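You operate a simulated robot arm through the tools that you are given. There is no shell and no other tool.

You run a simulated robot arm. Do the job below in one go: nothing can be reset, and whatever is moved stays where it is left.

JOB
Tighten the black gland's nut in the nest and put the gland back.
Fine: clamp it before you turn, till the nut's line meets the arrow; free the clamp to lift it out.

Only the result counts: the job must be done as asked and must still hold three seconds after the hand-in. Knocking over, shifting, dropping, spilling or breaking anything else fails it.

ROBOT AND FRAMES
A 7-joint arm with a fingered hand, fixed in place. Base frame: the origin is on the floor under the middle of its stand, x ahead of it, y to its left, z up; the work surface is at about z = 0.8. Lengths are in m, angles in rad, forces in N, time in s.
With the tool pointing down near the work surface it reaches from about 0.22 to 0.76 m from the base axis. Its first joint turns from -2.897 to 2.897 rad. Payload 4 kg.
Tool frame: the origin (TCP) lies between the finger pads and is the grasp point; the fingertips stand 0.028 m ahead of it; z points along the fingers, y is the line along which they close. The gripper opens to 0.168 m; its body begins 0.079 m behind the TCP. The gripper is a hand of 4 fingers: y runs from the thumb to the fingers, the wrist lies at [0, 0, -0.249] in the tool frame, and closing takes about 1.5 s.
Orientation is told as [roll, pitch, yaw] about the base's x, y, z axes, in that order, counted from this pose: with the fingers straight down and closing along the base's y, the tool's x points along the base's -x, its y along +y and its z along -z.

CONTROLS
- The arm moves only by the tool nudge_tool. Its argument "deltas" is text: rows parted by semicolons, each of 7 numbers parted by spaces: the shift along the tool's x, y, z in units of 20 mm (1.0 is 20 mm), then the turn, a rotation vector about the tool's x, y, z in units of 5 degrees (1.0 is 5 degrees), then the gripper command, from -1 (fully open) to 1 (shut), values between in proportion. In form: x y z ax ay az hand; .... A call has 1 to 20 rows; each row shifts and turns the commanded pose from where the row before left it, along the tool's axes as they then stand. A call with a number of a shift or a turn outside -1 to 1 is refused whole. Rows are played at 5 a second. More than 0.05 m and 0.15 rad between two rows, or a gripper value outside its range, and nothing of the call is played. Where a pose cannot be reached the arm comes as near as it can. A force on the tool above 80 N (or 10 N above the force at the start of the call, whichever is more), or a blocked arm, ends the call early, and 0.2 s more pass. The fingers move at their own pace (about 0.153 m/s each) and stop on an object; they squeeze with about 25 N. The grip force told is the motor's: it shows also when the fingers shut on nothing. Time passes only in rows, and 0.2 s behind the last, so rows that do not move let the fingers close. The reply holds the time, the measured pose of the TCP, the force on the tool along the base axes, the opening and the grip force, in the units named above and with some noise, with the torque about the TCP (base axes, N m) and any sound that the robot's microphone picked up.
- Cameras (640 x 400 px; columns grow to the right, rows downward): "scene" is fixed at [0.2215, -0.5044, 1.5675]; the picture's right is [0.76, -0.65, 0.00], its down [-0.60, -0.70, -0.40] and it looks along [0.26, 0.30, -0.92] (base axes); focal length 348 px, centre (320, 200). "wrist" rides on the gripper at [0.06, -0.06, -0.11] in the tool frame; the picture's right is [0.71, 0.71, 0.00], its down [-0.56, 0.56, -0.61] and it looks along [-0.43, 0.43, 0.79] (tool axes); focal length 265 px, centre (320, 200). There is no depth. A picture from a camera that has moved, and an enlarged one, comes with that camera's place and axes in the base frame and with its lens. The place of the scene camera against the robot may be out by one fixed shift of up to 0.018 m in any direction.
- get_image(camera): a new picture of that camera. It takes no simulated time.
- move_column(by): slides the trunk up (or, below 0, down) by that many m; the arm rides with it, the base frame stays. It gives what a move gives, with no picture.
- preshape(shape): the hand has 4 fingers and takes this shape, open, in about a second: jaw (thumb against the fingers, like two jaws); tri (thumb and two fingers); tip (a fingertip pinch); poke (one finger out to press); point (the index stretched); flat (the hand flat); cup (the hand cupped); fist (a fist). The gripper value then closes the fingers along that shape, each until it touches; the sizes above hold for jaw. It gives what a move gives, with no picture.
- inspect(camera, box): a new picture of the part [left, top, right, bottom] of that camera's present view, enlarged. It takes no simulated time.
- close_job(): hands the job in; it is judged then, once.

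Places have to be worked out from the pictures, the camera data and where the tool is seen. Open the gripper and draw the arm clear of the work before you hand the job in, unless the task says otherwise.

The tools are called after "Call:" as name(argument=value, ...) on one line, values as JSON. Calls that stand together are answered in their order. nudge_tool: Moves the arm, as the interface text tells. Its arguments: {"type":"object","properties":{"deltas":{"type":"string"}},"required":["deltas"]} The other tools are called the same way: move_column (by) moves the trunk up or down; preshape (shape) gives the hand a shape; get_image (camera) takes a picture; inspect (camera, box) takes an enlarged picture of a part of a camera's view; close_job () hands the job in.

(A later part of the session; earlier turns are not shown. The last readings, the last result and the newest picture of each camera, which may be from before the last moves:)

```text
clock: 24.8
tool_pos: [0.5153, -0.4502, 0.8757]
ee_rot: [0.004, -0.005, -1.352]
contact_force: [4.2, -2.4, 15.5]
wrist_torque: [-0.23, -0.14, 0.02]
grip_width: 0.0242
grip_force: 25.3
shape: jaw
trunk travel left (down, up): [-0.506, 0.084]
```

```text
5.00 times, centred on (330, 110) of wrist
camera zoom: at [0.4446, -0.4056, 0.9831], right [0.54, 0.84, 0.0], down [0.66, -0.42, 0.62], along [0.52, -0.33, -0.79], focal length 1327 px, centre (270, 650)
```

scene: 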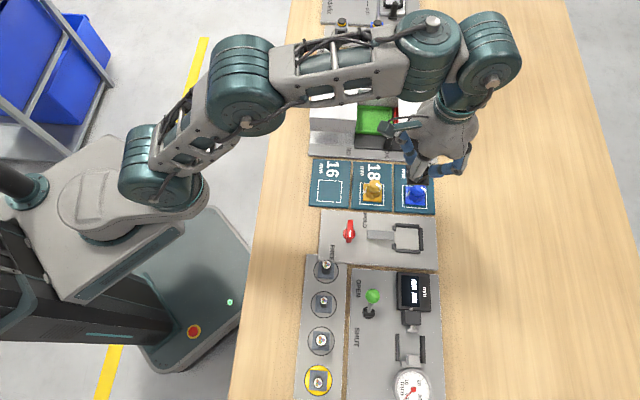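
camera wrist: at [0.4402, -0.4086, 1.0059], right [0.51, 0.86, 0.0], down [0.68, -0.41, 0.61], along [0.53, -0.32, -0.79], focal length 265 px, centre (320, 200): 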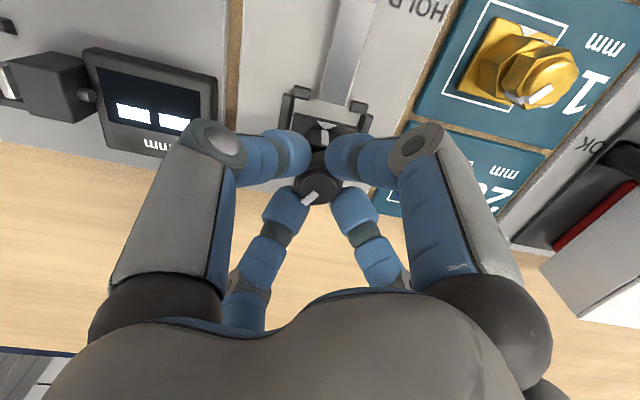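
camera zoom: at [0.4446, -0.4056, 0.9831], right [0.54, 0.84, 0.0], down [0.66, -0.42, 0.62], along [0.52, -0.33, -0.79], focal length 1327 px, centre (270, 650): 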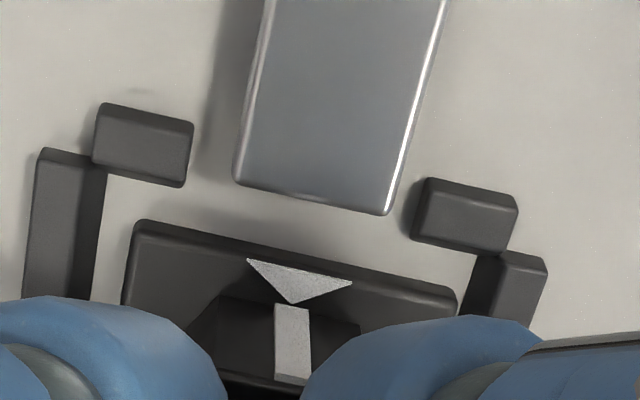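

Contact force shows the gland resting on the nest floor near its centre. I relieve the pressure, open the fingers gently and look.

Call:
nudge_tool(deltas="0 0 -0.15 0 0 0 1; 0 0 0 0 0 0 0.6; 0 0 0 0 0 0 0.4; 0 0 0 0 0 0 0.2; 0 0 0 0 0 0 0; 0 0 0 0 0 0 -0.1; 0 0 0 0 0 0 -0.1")

Call:
get_image(camera="wrist")

Call:
inspect(camera="wrist", box=[250, 60, 400, 200])

```text
clock: 26.4
tool_pos: [0.5159, -0.4506, 0.8754]
ee_rot: [0.001, -0.001, -1.353]
contact_force: [-0.7, 0.0, 0.6]
wrist_torque: [-0.01, 0.03, 0.01]
grip_width: 0.0917
grip_force: 0.2
shape: jaw
trunk travel left (down, up): [-0.506, 0.084]
```

```text
taken
camera wrist: at [0.4449, -0.4058, 0.9848], right [0.54, 0.84, 0.0], down [0.67, -0.42, 0.61], along [0.52, -0.33, -0.79], focal length 265 px, centre (320, 200)
```

wrist: 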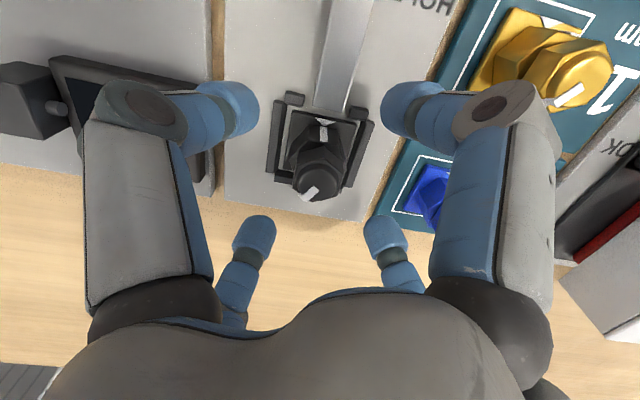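

```text
2.86 times, centred on (325, 130) of wrist
camera zoom: at [0.4449, -0.4058, 0.9848], right [0.54, 0.84, 0.0], down [0.67, -0.42, 0.61], along [0.52, -0.33, -0.79], focal length 758 px, centre (306, 400)
```

zoom: 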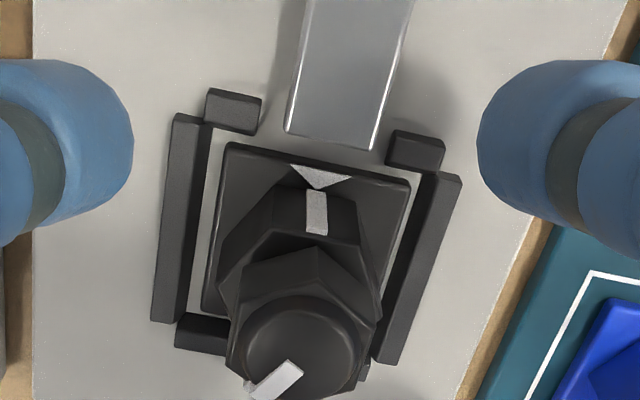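

The gland sits squarely inside the nest with its arrow toward the clamp bar. I rise clear and move above the red knob near (0.422, -0.360).

Call:
nudge_tool(deltas="0 0 -0.5 0 0 0 -0.1; 0 0 -0.9 0 0 0 -0.1; 0 0 -0.9 0 0 0 -0.1; 0 0 -0.9 0 0 0 -0.1; 0 0 -0.9 0 0 0 -0.1; 0.903 -0.602 0 0 0 0 -0.1; 0.903 -0.602 0 0 0 0 -0.1; 0.903 -0.602 0 0 0 0 -0.1; 0.903 -0.602 0 0 0 0 -0.1; 0.903 -0.602 0 0 0 0 -0.1; 0.903 -0.602 0 0 0 0 -0.1; 0 0 0 0 0 0 -0.1")

Call:
nudge_tool(deltas="0 0 0 0 0 0.958 -0.1; 0 0 0 0 0 0.958 -0.1; 0 0 0 0 0 0.958 -0.1; 0 0 0 0 0 0.958 -0.1; 0 0 0 0 0 0.958 -0.1; 0 0 0 0 0 0.958 -0.1; 0 0 0 0 0 0.958 -0.1; 0 0 0 0 0 0.958 -0.1; 0 0 0 0 0 0.958 -0.1; 0 0 0 0 0 0.958 -0.1; 0 0 0 0 0 0.958 -0.1; 0 0 0 0 0 0.958 -0.1; 0 0 0 0 0 0 -0.1")

Call:
get_image(camera="wrist")

Call:
get_image(camera="scene")

```text
clock: 29.0
tool_pos: [0.4234, -0.3593, 0.9566]
ee_rot: [0.001, -0.001, -1.35]
contact_force: [0.6, 0.4, -0.3]
wrist_torque: [-0.04, 0.0, 0.01]
grip_width: 0.0919
grip_force: 0.0
shape: jaw
trunk travel left (down, up): [-0.506, 0.084]
```

```text
clock: 31.8
tool_pos: [0.4222, -0.3598, 0.9578]
ee_rot: [-0.001, 0.0, -2.357]
contact_force: [-0.2, -0.2, 0.1]
wrist_torque: [0.0, 0.01, 0.05]
grip_width: 0.0923
grip_force: 0.1
shape: jaw
trunk travel left (down, up): [-0.506, 0.084]
```

```text
taken
camera wrist: at [0.4229, -0.2762, 1.0665], right [1.0, 0.0, 0.0], down [0.0, -0.79, 0.61], along [0.0, -0.61, -0.79], focal length 265 px, centre (320, 200)
```

wrist: 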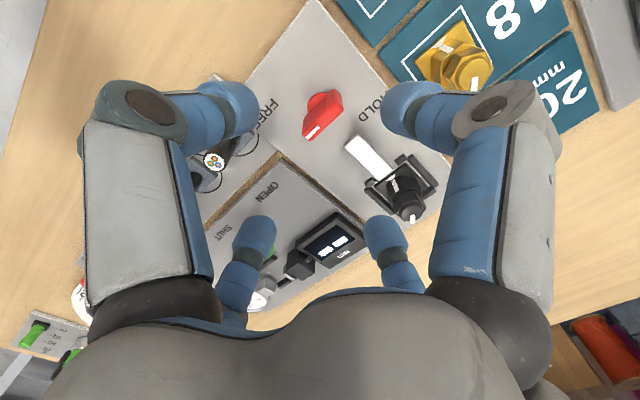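

```text
taken
```

scene: 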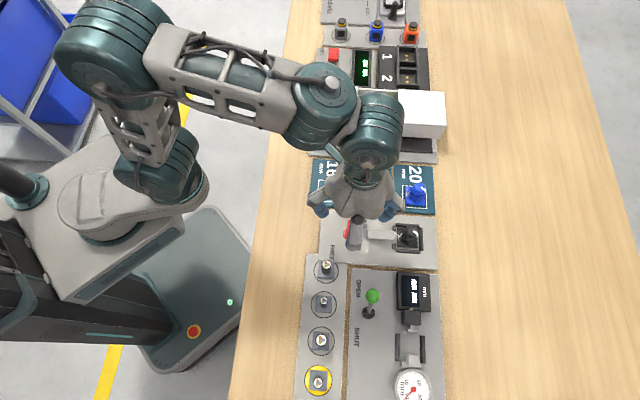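

I have a clean view of the knob and seated gland. I enlarge the knob to locate its fin precisely.

Call:
inspect(camera="wrist", box=[270, 70, 380, 160])

Call:
inspect(camera="wrist", box=[330, 120, 450, 230])

```text
4.44 times, centred on (325, 115) of wrist
camera zoom: at [0.4229, -0.2762, 1.0665], right [1.0, 0.0, 0.0], down [0.0, -0.79, 0.61], along [0.0, -0.61, -0.79], focal length 1180 px, centre (298, 578)
```

zoom: 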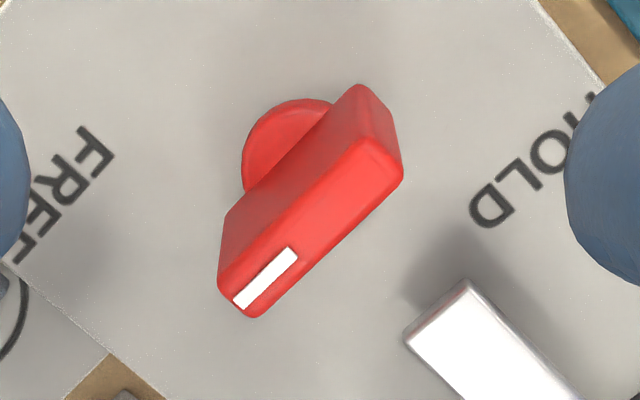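

```text
3.64 times, centred on (390, 175) of wrist
camera zoom: at [0.4229, -0.2762, 1.0665], right [1.0, 0.0, 0.0], down [0.0, -0.79, 0.61], along [0.0, -0.61, -0.79], focal length 965 px, centre (66, 291)
```

zoom: 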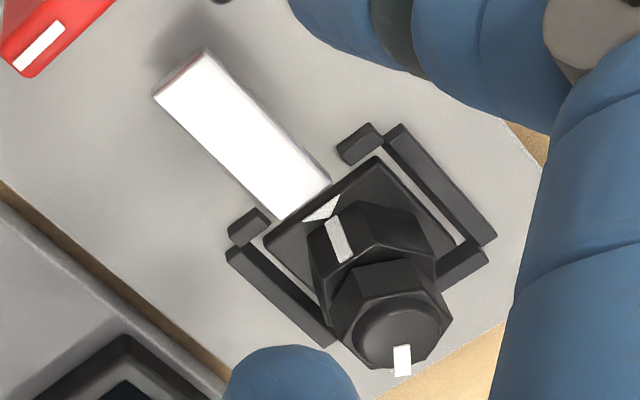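

The knob axis is near (0.424, -0.3605), fin along the bench axis with its top at z≈0.85 and the clamp bar top near 0.824. I narrow the fingers a little and descend toward the fin.

Call:
nudge_tool(deltas="0.02 0.09 0 0 0 0 0.15; 0 0 0 0 0 0 0.15; 0 0 0.7 0 0 0 0.15; 0 0 0.7 0 0 0 0.15; 0 0 0.7 0 0 0 0.15; 0 0 0.7 0 0 0 0.15; 0 0 0 0 0 0 0.15")

Call:
get_image(camera="wrist")

Call:
inspect(camera="scene", box=[310, 190, 420, 290])

```text
clock: 33.4
tool_pos: [0.4247, -0.3618, 0.8999]
ee_rot: [0.0, 0.001, -2.353]
contact_force: [-0.6, -0.3, -0.3]
wrist_torque: [0.01, 0.0, 0.05]
grip_width: 0.0717
grip_force: 0.0
shape: jaw
trunk travel left (down, up): [-0.506, 0.084]
```

```text
taken
camera wrist: at [0.425, -0.2775, 1.0102], right [1.0, 0.0, 0.0], down [0.0, -0.79, 0.61], along [0.0, -0.61, -0.79], focal length 265 px, centre (320, 200)
```

wrist: 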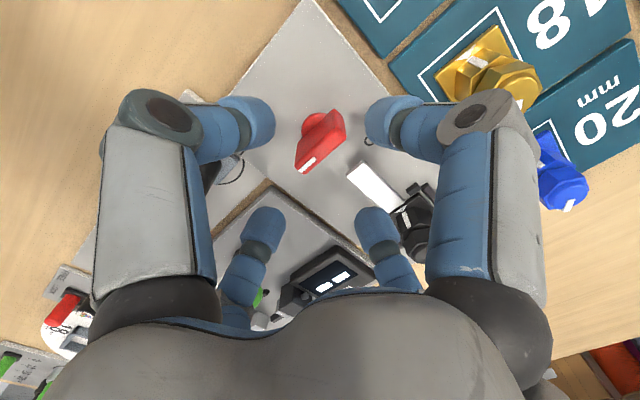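

```text
4.00 times, centred on (365, 240) of scene
camera zoom: at [0.2215, -0.5044, 1.5675], right [0.76, -0.65, 0.0], down [-0.6, -0.7, -0.4], along [0.26, 0.3, -0.92], focal length 1391 px, centre (140, 40)
```

zoom: 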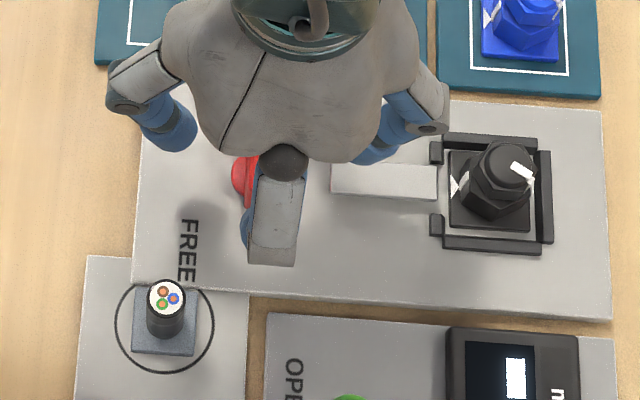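

The hand is over the knob. I check the centring on the fin once more.

Call:
inspect(camera="wrist", box=[260, 90, 390, 190])

```text
4.00 times, centred on (325, 140) of wrist
camera zoom: at [0.425, -0.2775, 1.0102], right [1.0, 0.0, 0.0], down [0.0, -0.79, 0.61], along [0.0, -0.61, -0.79], focal length 1062 px, centre (300, 440)
```

zoom: 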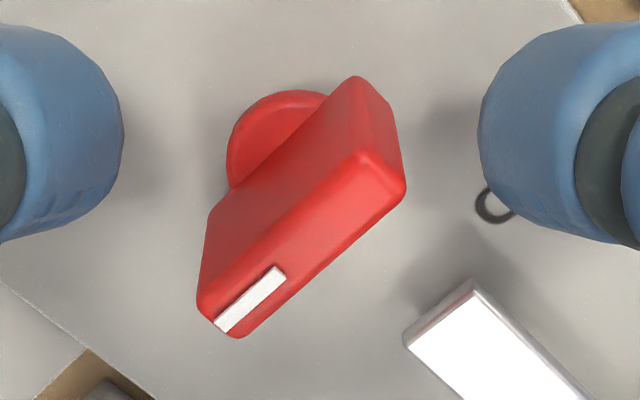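

Fin centre is about (0.425, -0.360), top z≈0.85; I nudge 1.5 mm, descend to 0.877 and close on the fin.

Call:
nudge_tool(deltas="0.05 -0.05 0.4 0 0 0 0.15; 0 0 0.4 0 0 0 0.15; 0 0 0.35 0 0 0 0.15; 0 0 0 0 0 0 0.15; 0 0 0 0 0 0 0.5; 0 0 0 0 0 0 0.7; 0 0 0 0 0 0 1; 0 0 0 0 0 0 1; 0 0 0 0 0 0 1; 0 0 0 0 0 0 1; 0 0 0 0 0 0 1")

Call:
get_image(camera="wrist")

Call:
inspect(camera="scene", box=[310, 190, 420, 290])

```text
clock: 35.8
tool_pos: [0.4241, -0.3586, 0.8793]
ee_rot: [0.002, 0.0, -2.354]
contact_force: [1.9, -3.5, 12.6]
wrist_torque: [-0.09, -0.03, 0.01]
grip_width: 0.0094
grip_force: 24.7
shape: jaw
trunk travel left (down, up): [-0.506, 0.084]
```

```text
taken
camera wrist: at [0.4247, -0.276, 0.9874], right [1.0, 0.0, 0.0], down [0.0, -0.79, 0.62], along [0.0, -0.62, -0.79], focal length 265 px, centre (320, 200)
```

wrist: 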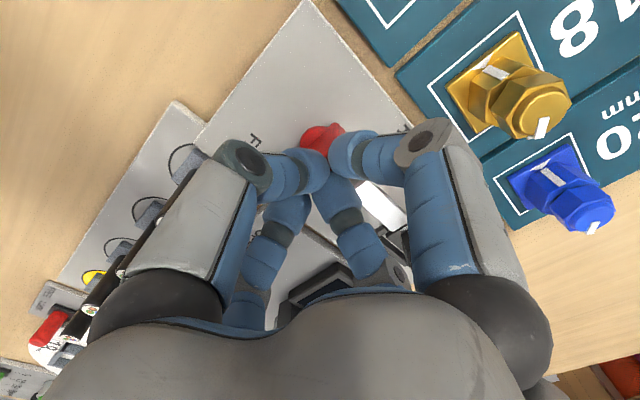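

```text
4.00 times, centred on (365, 240) of scene
camera zoom: at [0.2215, -0.5044, 1.5675], right [0.76, -0.65, 0.0], down [-0.6, -0.7, -0.4], along [0.26, 0.3, -0.92], focal length 1391 px, centre (140, 40)
```

zoom: 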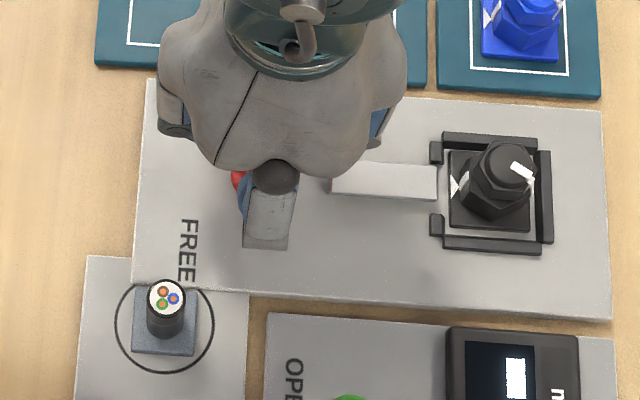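

The fingers shut to 9 mm on the fin with some upward force (12 N). I zoom in to see how the side fingers lie before turning.

Call:
inspect(camera="wrist", box=[250, 110, 400, 250])

Call:
inspect(camera="scene", box=[325, 210, 375, 260])

```text
2.86 times, centred on (325, 180) of wrist
camera zoom: at [0.4247, -0.276, 0.9874], right [1.0, 0.0, 0.0], down [0.0, -0.79, 0.62], along [0.0, -0.62, -0.79], focal length 758 px, centre (306, 257)
```

zoom: 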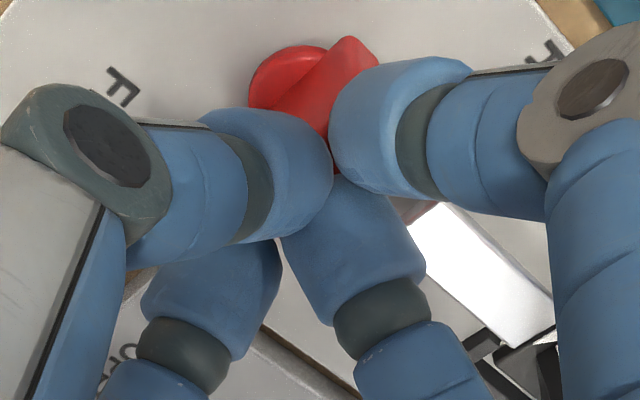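

```text
8.00 times, centred on (350, 235) of scene
camera zoom: at [0.2215, -0.5044, 1.5675], right [0.76, -0.65, 0.0], down [-0.6, -0.7, -0.4], along [0.26, 0.3, -0.92], focal length 2782 px, centre (80, -80)
```

zoom: 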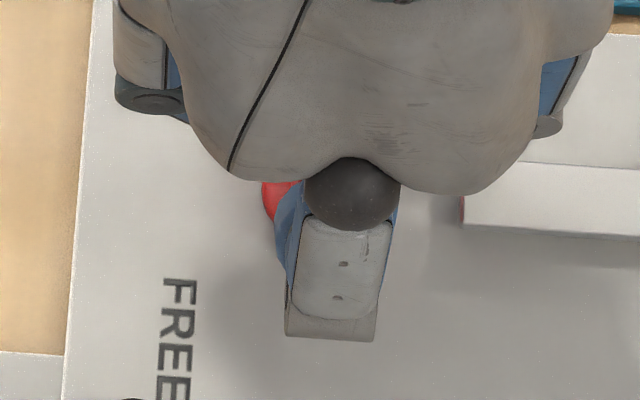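

The thumb and opposing finger hold the fin faces, with the side fingers at its ends. I ease up 2 mm and begin turning counter-clockwise (FREE→HOLD) by 25°, watching torque.

Call:
nudge_tool(deltas="0 0 -0.1 0 0 0 1; 0 0 0 0 0 -0.7 1; 0 0 0 0 0 -0.9 1; 0 0 0 0 0 -0.9 1; 0 0 0 0 0 -0.9 1; 0 0 0 0 0 -0.9 1; 0 0 0 0 0 -0.7 1")

Call:
get_image(camera="wrist")

Call:
inspect(camera="scene", box=[310, 190, 420, 290])

```text
clock: 37.4
tool_pos: [0.4239, -0.3593, 0.8797]
ee_rot: [-0.001, 0.0, -1.917]
contact_force: [3.2, -1.7, -8.7]
wrist_torque: [-0.01, -0.06, 0.0]
grip_width: 0.0088
grip_force: 24.8
shape: jaw
trunk travel left (down, up): [-0.506, 0.084]
```

```text
taken
camera wrist: at [0.3886, -0.2839, 0.9891], right [0.9, 0.43, 0.0], down [0.34, -0.71, 0.61], along [0.26, -0.56, -0.79], focal length 265 px, centre (320, 200)
```

wrist: 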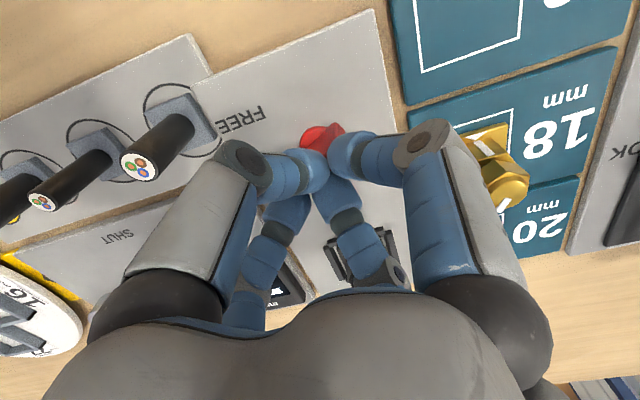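

```text
4.00 times, centred on (365, 240) of scene
camera zoom: at [0.2215, -0.5044, 1.5675], right [0.76, -0.65, 0.0], down [-0.6, -0.7, -0.4], along [0.26, 0.3, -0.92], focal length 1391 px, centre (140, 40)
```

zoom: 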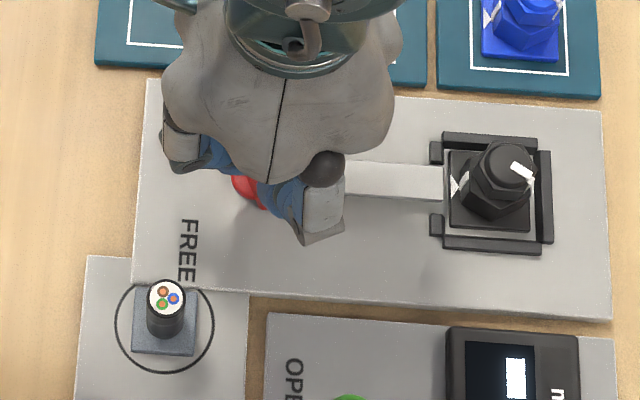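

The knob follows freely and the clamp bar is moving toward the gland. I continue the turn to a full 90°.

Call:
nudge_tool(deltas="0 0 0.03 0 0 -0.9 1; 0 0 0 0 0 -0.9 1; 0 0 0 0 0 -0.9 1; 0 0 0 0 0 -0.9 1; 0 0 0 0 0 -0.9 1; 0 0 0 0 0 -0.9 1; 0 0 0 0 0 -0.9 1; 0 0 0 0 0 -0.9 1; 0 0 0 0 0 -0.9 1; 0 0 0 0 0 -0.9 1; 0 0 0 0 0 -0.9 1; 0 0 0 0 0 -0.9 1; 0 0 0 0 0 -0.9 1; 0 0 0 0 0 -0.9 1; 0 0 0 0 0 -0.4 1")

Call:
get_image(camera="wrist")

Call:
inspect(camera="scene", box=[310, 190, 420, 290])

```text
clock: 40.6
tool_pos: [0.4237, -0.3588, 0.8807]
ee_rot: [0.001, 0.001, -0.784]
contact_force: [-3.2, -0.5, -1.1]
wrist_torque: [-0.01, 0.11, 0.02]
grip_width: 0.009
grip_force: 25.2
shape: jaw
trunk travel left (down, up): [-0.506, 0.084]
```

```text
taken
camera wrist: at [0.3387, -0.3616, 0.989], right [0.0, 1.0, 0.0], down [0.79, 0.0, 0.61], along [0.61, 0.0, -0.79], focal length 265 px, centre (320, 200)
```

wrist: 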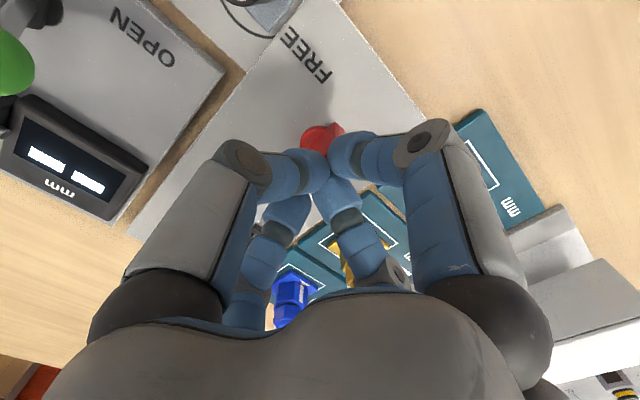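

```text
4.00 times, centred on (365, 240) of scene
camera zoom: at [0.2215, -0.5044, 1.5675], right [0.76, -0.65, 0.0], down [-0.6, -0.7, -0.4], along [0.26, 0.3, -0.92], focal length 1391 px, centre (140, 40)
```

zoom: 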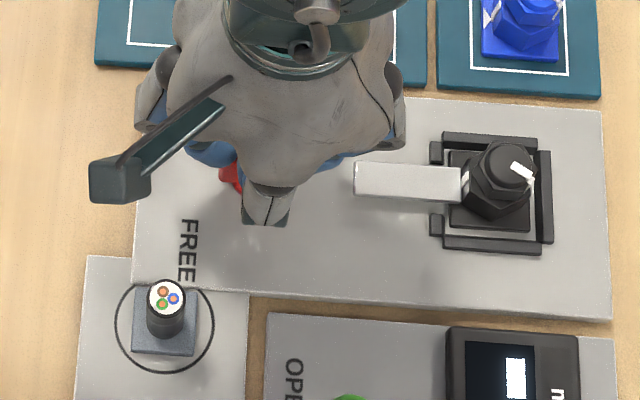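

The bar has advanced onto the gland's base. I check whether the knob has reached its stop by turning a little further.

Call:
nudge_tool(deltas="0 0 0 0 0 -0.5 1; 0 0 0 0 0 -0.5 1; 0 0 0 0 0 0 1")

Call:
inspect(camera="scene", box=[350, 200, 450, 270])

```text
clock: 41.4
tool_pos: [0.4246, -0.3592, 0.88]
ee_rot: [-0.001, -0.002, -0.698]
contact_force: [-1.9, -0.4, 7.8]
wrist_torque: [-0.04, 0.07, -0.54]
grip_width: 0.0087
grip_force: 24.8
shape: jaw
trunk travel left (down, up): [-0.506, 0.084]
```

```text
5.71 times, centred on (400, 235) of scene
camera zoom: at [0.2215, -0.5044, 1.5675], right [0.76, -0.65, 0.0], down [-0.6, -0.7, -0.4], along [0.26, 0.3, -0.92], focal length 1987 px, centre (-137, 0)
```

zoom: 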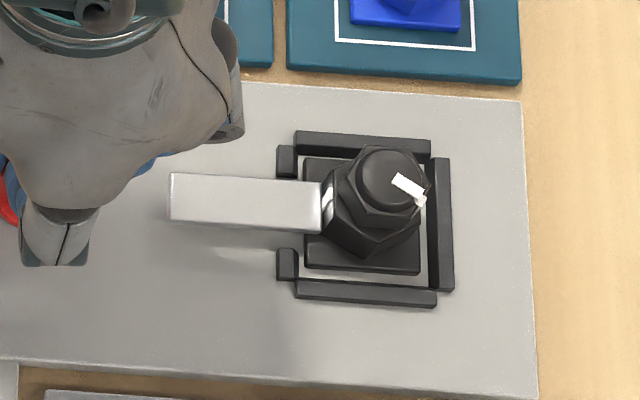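

Torque of 0.54 N·m shows the knob is at its HOLD stop. I relax the extra 5°, open the fingers and rise to check clamp and knob.

Call:
nudge_tool(deltas="0 0 0 0 0 0.45 1; 0 0 0 0 0 0.45 1; 0 0 0 0 0 0 0.6; 0 0 0 0 0 0 0.3; 0 0 0 0 0 0 0.15; 0 0 0 0 0 0 0.15; 0 0 0 0 0 0 0.15; 0 0 -0.5 0 0 0 0.15; 0 0 -0.9 0 0 0 0.15; 0 0 -0.9 0 0 0 0.15; 0 0 -0.9 0 0 0 0.15; 0 0 -0.9 0 0 0 0.15; 0 0 0 0 0 0 0.15")

Call:
get_image(camera="wrist")

Call:
get_image(camera="scene")

```text
clock: 44.2
tool_pos: [0.4235, -0.3591, 0.9617]
ee_rot: [-0.001, 0.0, -0.775]
contact_force: [0.5, -0.8, -0.3]
wrist_torque: [-0.03, 0.0, 0.0]
grip_width: 0.071
grip_force: 0.0
shape: jaw
trunk travel left (down, up): [-0.506, 0.084]
```

```text
taken
camera wrist: at [0.3384, -0.3615, 1.0708], right [-0.01, 1.0, 0.0], down [0.79, 0.01, 0.61], along [0.61, 0.01, -0.79], focal length 265 px, centre (320, 200)
```

wrist: 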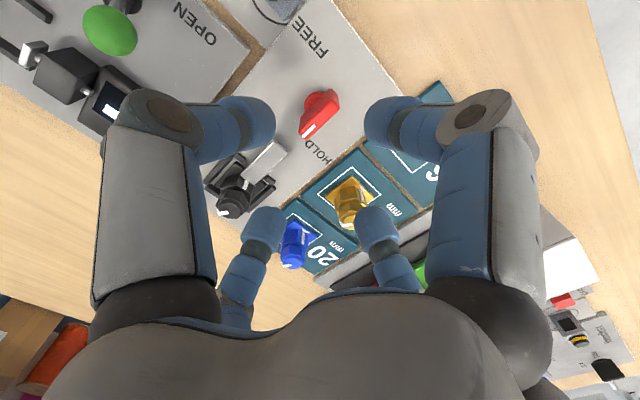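

```text
taken
```

scene: 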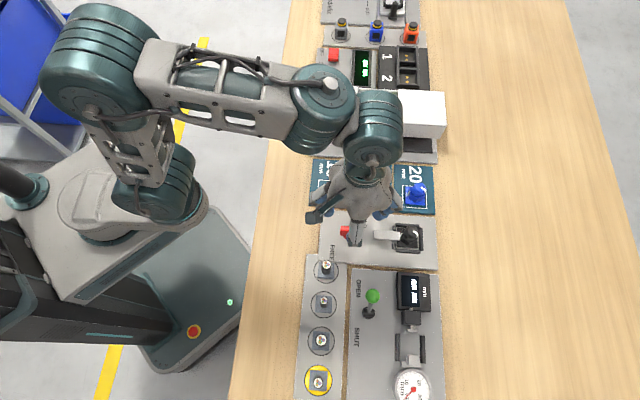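

Call:
inspect(camera="wrist", box=[200, 80, 350, 220])

Call:
inspect(camera="scene", box=[375, 210, 435, 265])

```text
2.86 times, centred on (275, 150) of wrist
camera zoom: at [0.3384, -0.3615, 1.0708], right [-0.01, 1.0, 0.0], down [0.79, 0.01, 0.61], along [0.61, 0.01, -0.79], focal length 758 px, centre (449, 343)
```

zoom: 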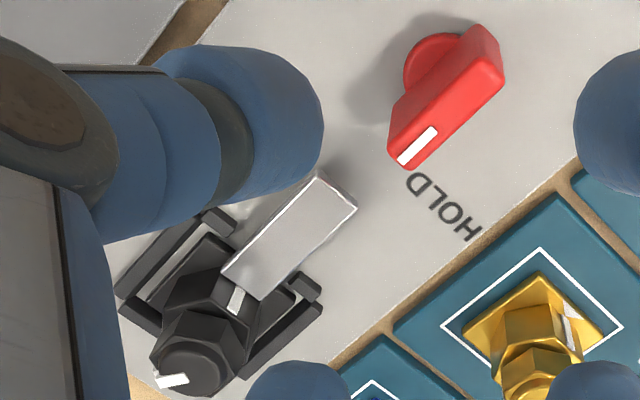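

```text
7.27 times, centred on (405, 238) of scene
camera zoom: at [0.2215, -0.5044, 1.5675], right [0.76, -0.65, 0.0], down [-0.6, -0.7, -0.4], along [0.26, 0.3, -0.92], focal length 2529 px, centre (-298, -73)
```

zoom: 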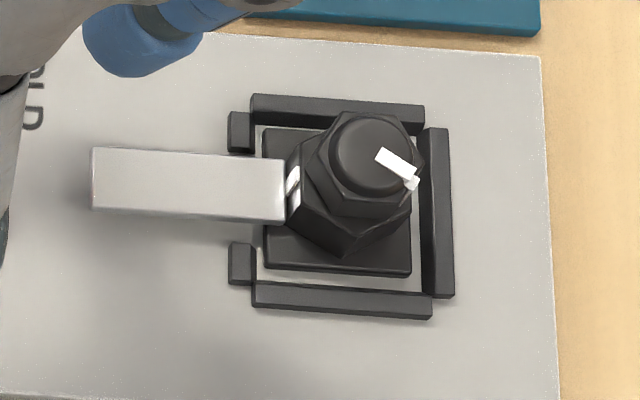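

The knob's stripe points to HOLD and the bar clamps the gland. I now move above the gland and turn the hand to yaw ≈ +15°, so its fingers will face the nut flats with 150° of clockwise travel available.

Call:
nudge_tool(deltas="-0.929 -0.014 0 0 0 0 -0.1; -0.929 -0.014 0 0 0 0 -0.1; -0.929 -0.014 0 0 0 0 -0.1; -0.929 -0.014 0 0 0 0 -0.1; -0.929 -0.014 0 0 0 0 -0.1; -0.929 -0.014 0 0 0 0 -0.1; -0.929 -0.014 0 0 0 0 -0.1; 0 0 0 0 0 -0.99 -0.1; 0 0 0 0 0 -0.99 -0.1; 0 0 0 0 0 -0.99 -0.1; 0 0 0 0 0 -0.99 -0.1; 0 0 0 0 0 -0.99 -0.1; 0 0 0 0 0 -0.99 -0.1; 0 0 0 0 0 -0.99 -0.1; 0 0 0 0 0 -0.99 -0.1; 0 0 0 0 0 -0.99 -0.1; 0 0 0 0 0 -0.99 -0.1; 0 0 0 0 0 -0.99 -0.1; 0 0 0 0 0 -0.99 -0.1; 0 0 0 0 0 0 -0.1")

Call:
get_image(camera="wrist")

Call:
get_image(camera="scene")

```text
clock: 48.4
tool_pos: [0.5157, -0.4531, 0.9612]
ee_rot: [0.0, -0.001, 0.264]
contact_force: [-0.1, 0.1, 0.8]
wrist_torque: [0.04, 0.03, -0.01]
grip_width: 0.092
grip_force: 0.1
shape: jaw
trunk travel left (down, up): [-0.506, 0.084]
```

```text
taken
camera wrist: at [0.4743, -0.5277, 1.0705], right [-0.87, 0.5, 0.0], down [0.39, 0.68, 0.61], along [0.31, 0.53, -0.79], focal length 265 px, centre (320, 200)
```

wrist: 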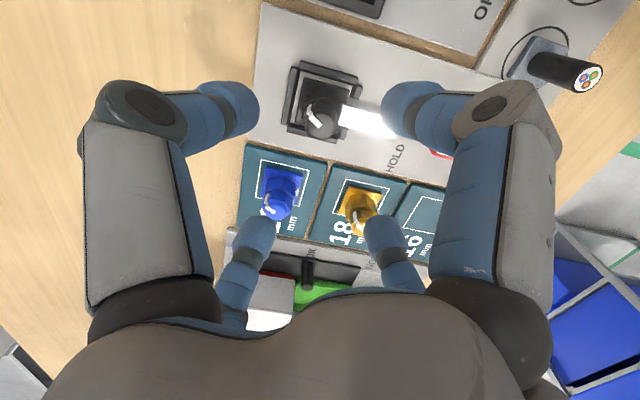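

```text
taken
```

scene: 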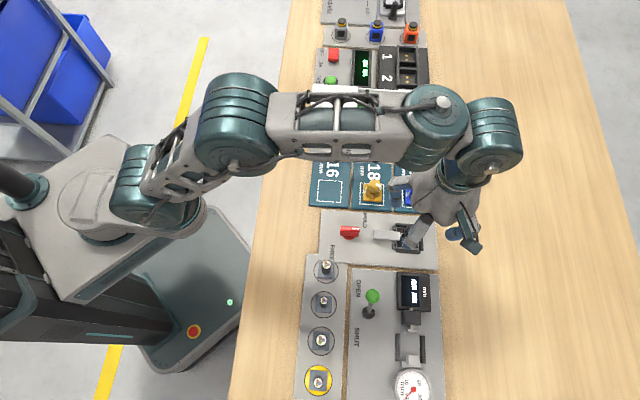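

The hand is above the gland at yaw +15°. I enlarge the wrist view to refine the nut centre and line angle.

Call:
inspect(camera="wrist", box=[280, 60, 370, 150])

Call:
inspect(camera="wrist", box=[300, 90, 345, 145])

```text
4.44 times, centred on (325, 105) of wrist
camera zoom: at [0.4743, -0.5277, 1.0705], right [-0.87, 0.5, 0.0], down [0.39, 0.68, 0.61], along [0.31, 0.53, -0.79], focal length 1180 px, centre (298, 622)
```

zoom: 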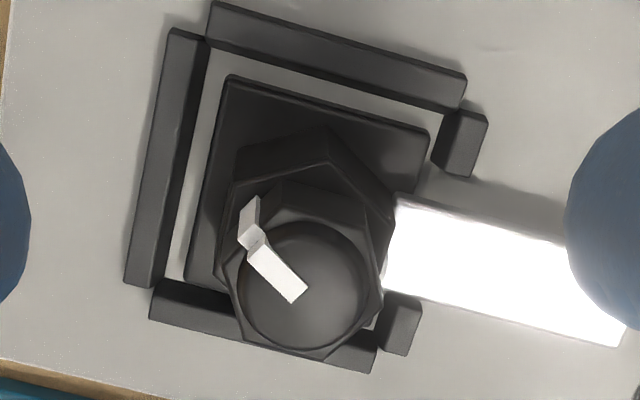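

```text
7.27 times, centred on (322, 118) of wrist
camera zoom: at [0.4743, -0.5277, 1.0705], right [-0.87, 0.5, 0.0], down [0.39, 0.68, 0.61], along [0.31, 0.53, -0.79], focal length 1930 px, centre (302, 800)
```

zoom: 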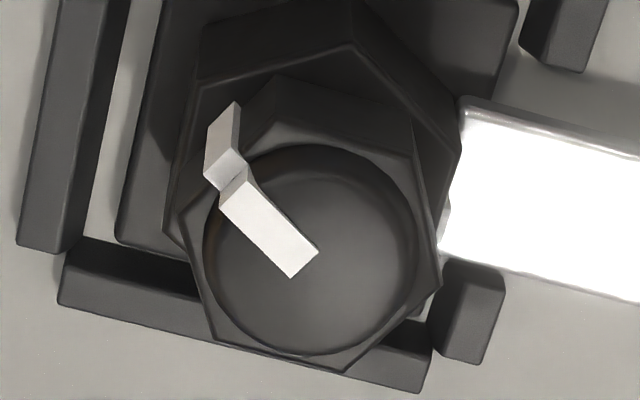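

The line is at about -77°, the gland base is rotated +0.7° (arrow ≈135.7°), so about 147° clockwise is needed. I centre, align to yaw ≈13.3°, descend to TCP z≈0.893 and close on the nut only.

Call:
nudge_tool(deltas="0.085 -0.015 0 0 0 0.36 -0.1; 0 0 0.7 0 0 0 -0.1; 0 0 0.7 0 0 0 -0.1; 0 0 0.7 0 0 0 -0.1; 0 0 0.7 0 0 0 -0.1; 0 0 0.6 0 0 0 -0.1; 0 0 0 0 0 0 -0.1; 0 0 0 0 0 0 0.3; 0 0 0 0 0 0 0.5; 0 0 0 0 0 0 0.6; 0 0 0 0 0 0 1; 0 0 0 0 0 0 1; 0 0 0 0 0 0 1; 0 0 0 0 0 0 1")

Call:
get_image(camera="wrist")

Call:
inspect(camera="wrist", box=[250, 100, 390, 230])

Call:
inspect(camera="scene", box=[360, 190, 460, 280])

```text
clock: 51.4
tool_pos: [0.5136, -0.455, 0.8941]
ee_rot: [-0.001, 0.001, 0.231]
contact_force: [0.8, -1.2, 4.0]
wrist_torque: [-0.08, 0.04, -0.03]
grip_width: 0.0
grip_force: 24.8
shape: jaw
trunk travel left (down, up): [-0.506, 0.084]
```

```text
taken
camera wrist: at [0.4688, -0.5278, 1.0029], right [-0.85, 0.53, 0.0], down [0.42, 0.67, 0.61], along [0.32, 0.52, -0.79], focal length 265 px, centre (320, 200)
```

wrist: 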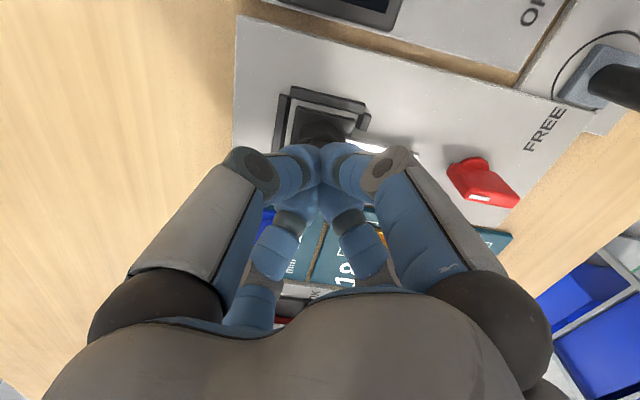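

```text
3.08 times, centred on (320, 165) of wrist
camera zoom: at [0.4688, -0.5278, 1.0029], right [-0.85, 0.53, 0.0], down [0.42, 0.67, 0.61], along [0.32, 0.52, -0.79], focal length 817 px, centre (320, 308)
```

zoom: 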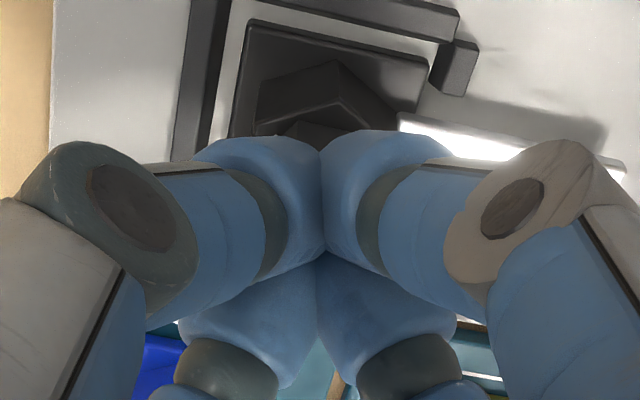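

```text
4.44 times, centred on (410, 235) of scene
camera zoom: at [0.2215, -0.5044, 1.5675], right [0.76, -0.65, 0.0], down [-0.6, -0.7, -0.4], along [0.26, 0.3, -0.92], focal length 1545 px, centre (-80, 44)
```

zoom: 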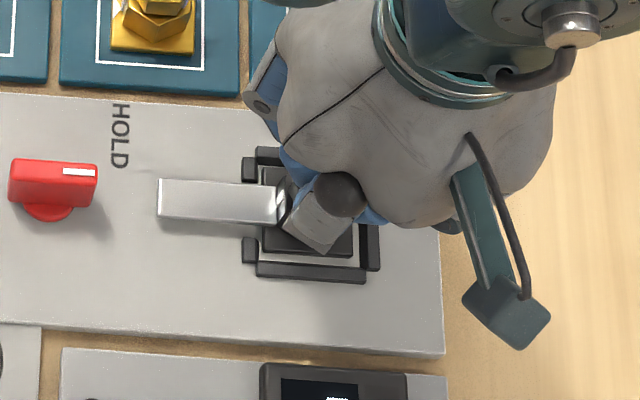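

The fingers shut above the cap (width 0), so the tips reach only about 28 mm ahead of the TCP. I open again, descend 15 mm to z≈0.879 so the tips sit beside the nut hex, and close.

Call:
nudge_tool(deltas="0 0 0 0 0 0 0.4; 0 0 0 0 0 0 0; 0 0 0 0 0 0 -0.1; 0 0 0 0 0 0 -0.1; 0 0 0 0 0 0 -0.1; 0 0 0.25 0 0 0 -0.1; 0 0 0.25 0 0 0 -0.1; 0 0 0.25 0 0 0 -0.1; 0 0 0 0 0 0 -0.1; 0 0 0 0 0 0 0.3; 0 0 0 0 0 0 0.5; 0 0 0 0 0 0 0.6; 0 0 0 0 0 0 0.8; 0 0 0 0 0 0 1; 0 0 0 0 0 0 1; 0 0 0 0 0 0 1")

Call:
inspect(camera="wrist", box=[250, 100, 390, 230])

Call:
inspect(camera="scene", box=[360, 190, 460, 280])

```text
clock: 54.8
tool_pos: [0.5141, -0.4544, 0.8799]
ee_rot: [0.001, 0.0, 0.23]
contact_force: [2.2, -1.9, 2.9]
wrist_torque: [-0.04, -0.02, -0.03]
grip_width: 0.0212
grip_force: 25.0
shape: jaw
trunk travel left (down, up): [-0.506, 0.084]
```

```text
3.08 times, centred on (320, 165) of wrist
camera zoom: at [0.4692, -0.5273, 0.9887], right [-0.85, 0.53, 0.0], down [0.42, 0.67, 0.61], along [0.32, 0.52, -0.79], focal length 817 px, centre (320, 308)
```

zoom: 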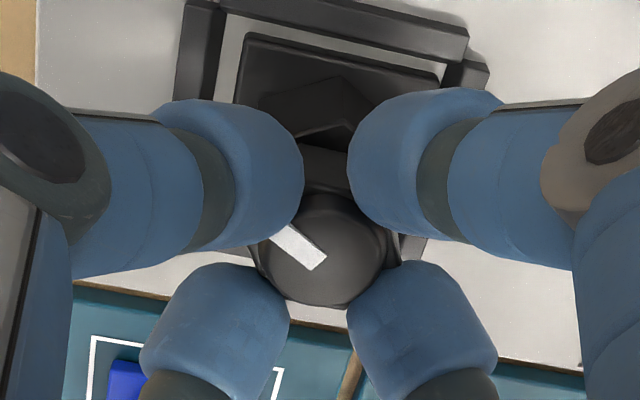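

```text
4.44 times, centred on (410, 235) of scene
camera zoom: at [0.2215, -0.5044, 1.5675], right [0.76, -0.65, 0.0], down [-0.6, -0.7, -0.4], along [0.26, 0.3, -0.92], focal length 1545 px, centre (-80, 44)
```

zoom: 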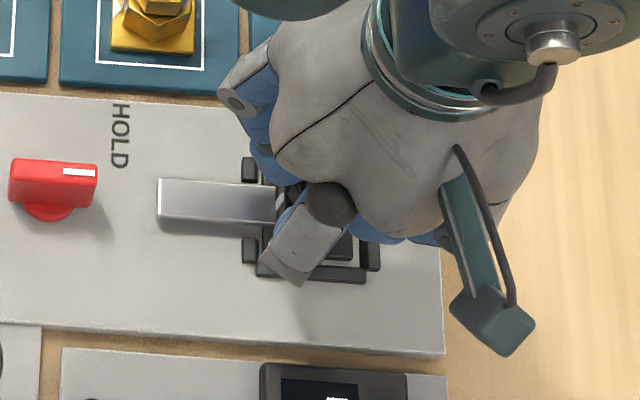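

Four fingertips now hold the nut (21 mm). I start with 15° clockwise and watch torque and whether the nut follows.

Call:
nudge_tool(deltas="0 0 0 0 0 0.6 1; 0 0 0 0 0 0.8 1; 0 0 0 0 0 0.8 1; 0 0 0 0 0 0.8 1")

Call:
inspect(camera="wrist", box=[250, 100, 390, 230])

Call:
inspect(camera="scene", box=[360, 190, 460, 280])

```text
clock: 55.8
tool_pos: [0.5125, -0.4541, 0.8784]
ee_rot: [0.0, -0.001, -0.033]
contact_force: [-2.2, 0.0, 7.9]
wrist_torque: [0.05, 0.07, 0.01]
grip_width: 0.0214
grip_force: 25.4
shape: jaw
trunk travel left (down, up): [-0.506, 0.084]
```

```text
3.08 times, centred on (320, 165) of wrist
camera zoom: at [0.4516, -0.5131, 0.9884], right [-0.68, 0.73, 0.0], down [0.58, 0.54, 0.61], along [0.45, 0.42, -0.79], focal length 817 px, centre (320, 308)
```

zoom: 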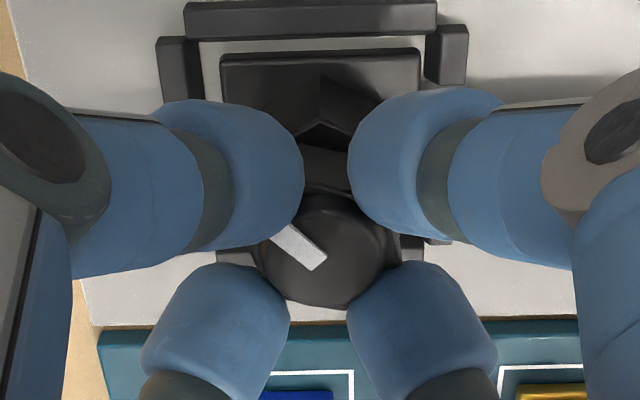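

```text
4.44 times, centred on (410, 235) of scene
camera zoom: at [0.2215, -0.5044, 1.5675], right [0.76, -0.65, 0.0], down [-0.6, -0.7, -0.4], along [0.26, 0.3, -0.92], focal length 1545 px, centre (-80, 44)
```

zoom: 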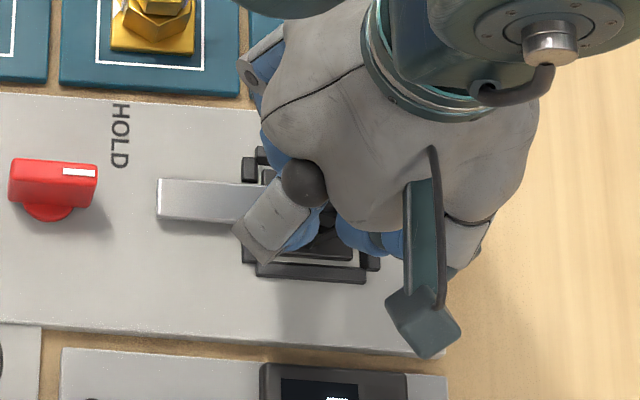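

The nut turns with the hand while the base stays put, with little torque. I continue clockwise by another 95°.

Call:
nudge_tool(deltas="0 0 0 0 0 0.95 1; 0 0 0 0 0 0.95 1; 0 0 0 0 0 0.95 1; 0 0 0 0 0 0.95 1; 0 0 0 0 0 0.95 1; 0 0 0 0 0 0.95 1; 0 0 0 0 0 0.95 1; 0 0 0 0 0 0.95 1; 0 0 0 0 0 0.95 1; 0 0 0 0 0 0.95 1; 0 0 0 0 0 0.95 1; 0 0 0 0 0 0.95 1; 0 0 0 0 0 0.95 1; 0 0 0 0 0 0.95 1; 0 0 0 0 0 0.95 1; 0 0 0 0 0 0.95 1; 0 0 0 0 0 0.95 1; 0 0 0 0 0 0.95 1; 0 0 0 0 0 0.95 1; 0 0 0 0 0 0.95 1")

Call:
inspect(camera="wrist", box=[250, 100, 390, 230])

Call:
inspect(camera="scene", box=[360, 190, 460, 280])

```text
clock: 60.0
tool_pos: [0.5143, -0.4514, 0.8788]
ee_rot: [0.001, -0.001, -1.691]
contact_force: [1.7, 1.6, 8.8]
wrist_torque: [0.07, -0.1, 0.05]
grip_width: 0.0214
grip_force: 25.3
shape: jaw
trunk travel left (down, up): [-0.506, 0.084]
```

```text
3.08 times, centred on (320, 165) of wrist
camera zoom: at [0.4616, -0.3868, 0.9883], right [0.79, 0.62, 0.0], down [0.49, -0.62, 0.62], along [0.38, -0.48, -0.79], focal length 817 px, centre (320, 308)
```

zoom: 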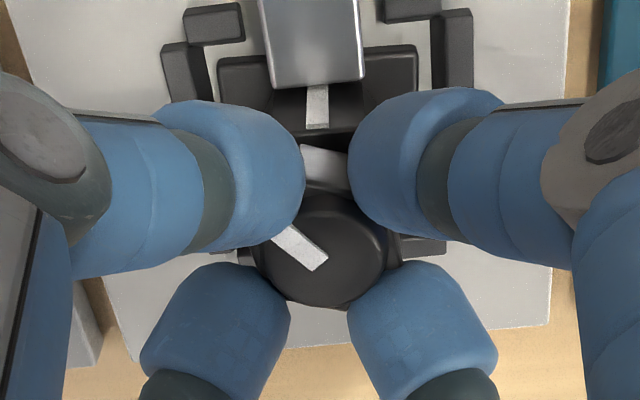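

```text
4.44 times, centred on (410, 235) of scene
camera zoom: at [0.2215, -0.5044, 1.5675], right [0.76, -0.65, 0.0], down [-0.6, -0.7, -0.4], along [0.26, 0.3, -0.92], focal length 1545 px, centre (-80, 44)
```

zoom: 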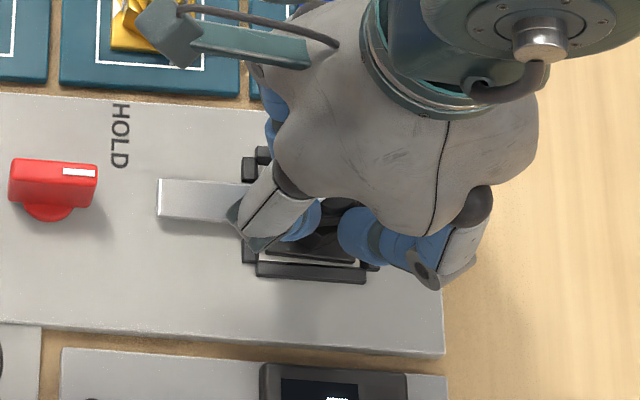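

The line is still fixed relative to the hand and roughly 37° short of the arrow. I turn another 32° clockwise, then measure closely.

Call:
nudge_tool(deltas="0 0 0 0 0 0.9 1; 0 0 0 0 0 0.9 1; 0 0 0 0 0 0.9 1; 0 0 0 0 0 0.9 1; 0 0 0 0 0 0.9 1; 0 0 0 0 0 0.9 1; 0 0 0 0 0 0.9 1; 0 0 0 0 0 0 1")

Call:
inspect(camera="wrist", box=[250, 90, 390, 220])

Call:
inspect(camera="scene", box=[360, 190, 460, 280])

```text
clock: 61.8
tool_pos: [0.5125, -0.452, 0.8785]
ee_rot: [-0.001, 0.001, -2.239]
contact_force: [5.0, 3.0, 8.1]
wrist_torque: [0.01, -0.15, 0.04]
grip_width: 0.0214
grip_force: 24.7
shape: jaw
trunk travel left (down, up): [-0.506, 0.084]
```

```text
3.08 times, centred on (320, 155) of wrist
camera zoom: at [0.5045, -0.3687, 0.9884], right [0.99, 0.12, 0.0], down [0.09, -0.78, 0.61], along [0.07, -0.61, -0.79], focal length 817 px, centre (320, 338)
```

zoom: 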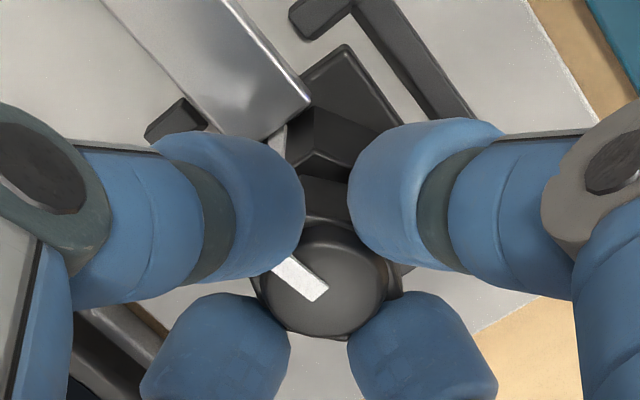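

```text
4.44 times, centred on (410, 235) of scene
camera zoom: at [0.2215, -0.5044, 1.5675], right [0.76, -0.65, 0.0], down [-0.6, -0.7, -0.4], along [0.26, 0.3, -0.92], focal length 1545 px, centre (-80, 44)
```

zoom: 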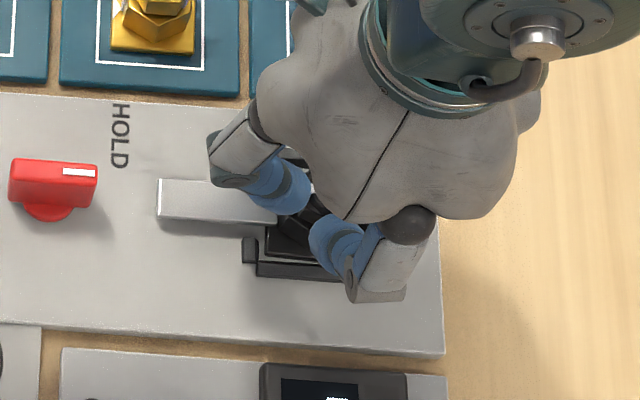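

By hand angle about 6° remain. I open the fingers and rise to measure line against arrow precisely before the last correction.

Call:
nudge_tool(deltas="0 0 0 0 0 0 0.6; 0 0 0 0 0 0 0.3; 0 0 0 0 0 0 0; 0 0 0 0 0 0 -0.1; 0 0 0 0 0 0 -0.1; 0 0 -0.5 0 0 0 -0.1; 0 0 -0.8 0 0 0 -0.1; 0 0 -0.8 0 0 0 -0.1; 0 0 -0.8 0 0 0 -0.1; 0 0 0 0 0 0 -0.1")

Call:
get_image(camera="wrist")

Call:
inspect(camera="wrist", box=[280, 80, 370, 170])

```text
clock: 64.0
tool_pos: [0.5136, -0.453, 0.9353]
ee_rot: [0.0, 0.0, -2.24]
contact_force: [-0.2, 0.4, -1.0]
wrist_torque: [0.03, -0.03, 0.02]
grip_width: 0.0917
grip_force: 0.0
shape: jaw
trunk travel left (down, up): [-0.506, 0.084]
```

```text
taken
camera wrist: at [0.5041, -0.3704, 1.0457], right [0.99, 0.12, 0.0], down [0.09, -0.78, 0.61], along [0.07, -0.61, -0.79], focal length 265 px, centre (320, 200)
```

wrist: 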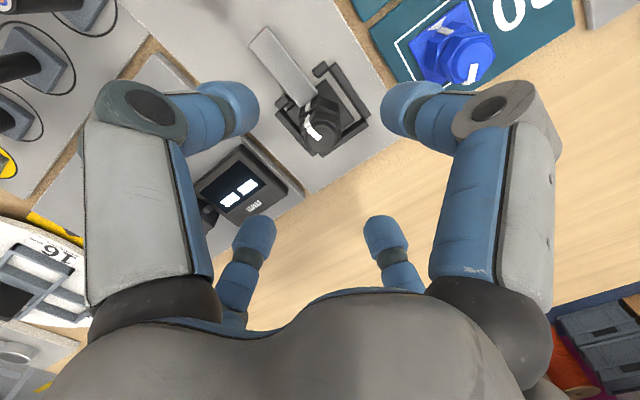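

```text
4.44 times, centred on (325, 125) of wrist
camera zoom: at [0.5041, -0.3704, 1.0457], right [0.99, 0.12, 0.0], down [0.09, -0.78, 0.61], along [0.07, -0.61, -0.79], focal length 1180 px, centre (298, 533)
```

zoom: 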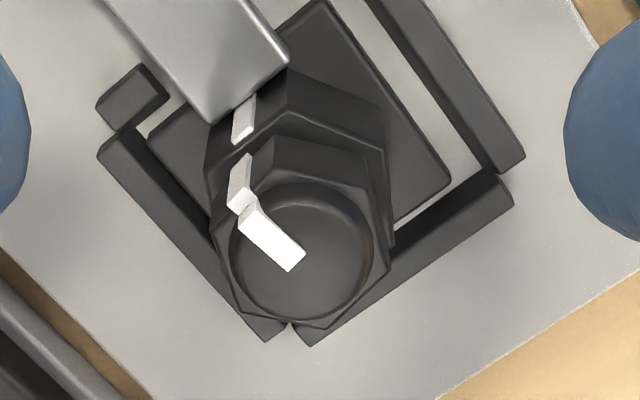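

The nut's line now lies almost above the body's arrow mark. I zoom further to compute the residual angle.

Call:
inspect(camera="wrist", box=[298, 95, 348, 155])

Call:
inspect(camera="scene", box=[385, 215, 435, 260])

```text
6.67 times, centred on (323, 125) of wrist
camera zoom: at [0.5041, -0.3704, 1.0457], right [0.99, 0.12, 0.0], down [0.09, -0.78, 0.61], along [0.07, -0.61, -0.79], focal length 1769 px, centre (300, 700)
```

zoom: 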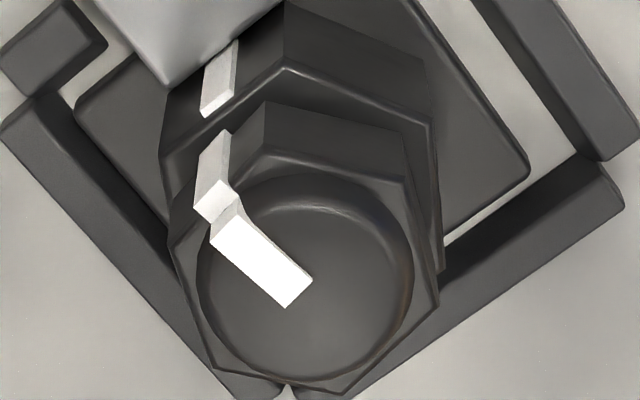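

```text
8.89 times, centred on (410, 238) of scene
camera zoom: at [0.2215, -0.5044, 1.5675], right [0.76, -0.65, 0.0], down [-0.6, -0.7, -0.4], along [0.26, 0.3, -0.92], focal length 3091 px, centre (-480, -133)
```

zoom: 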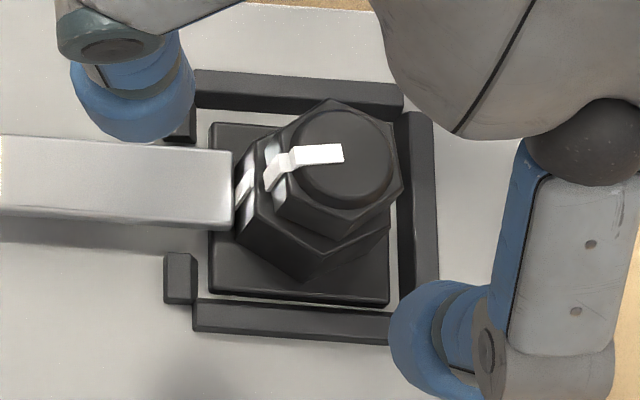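

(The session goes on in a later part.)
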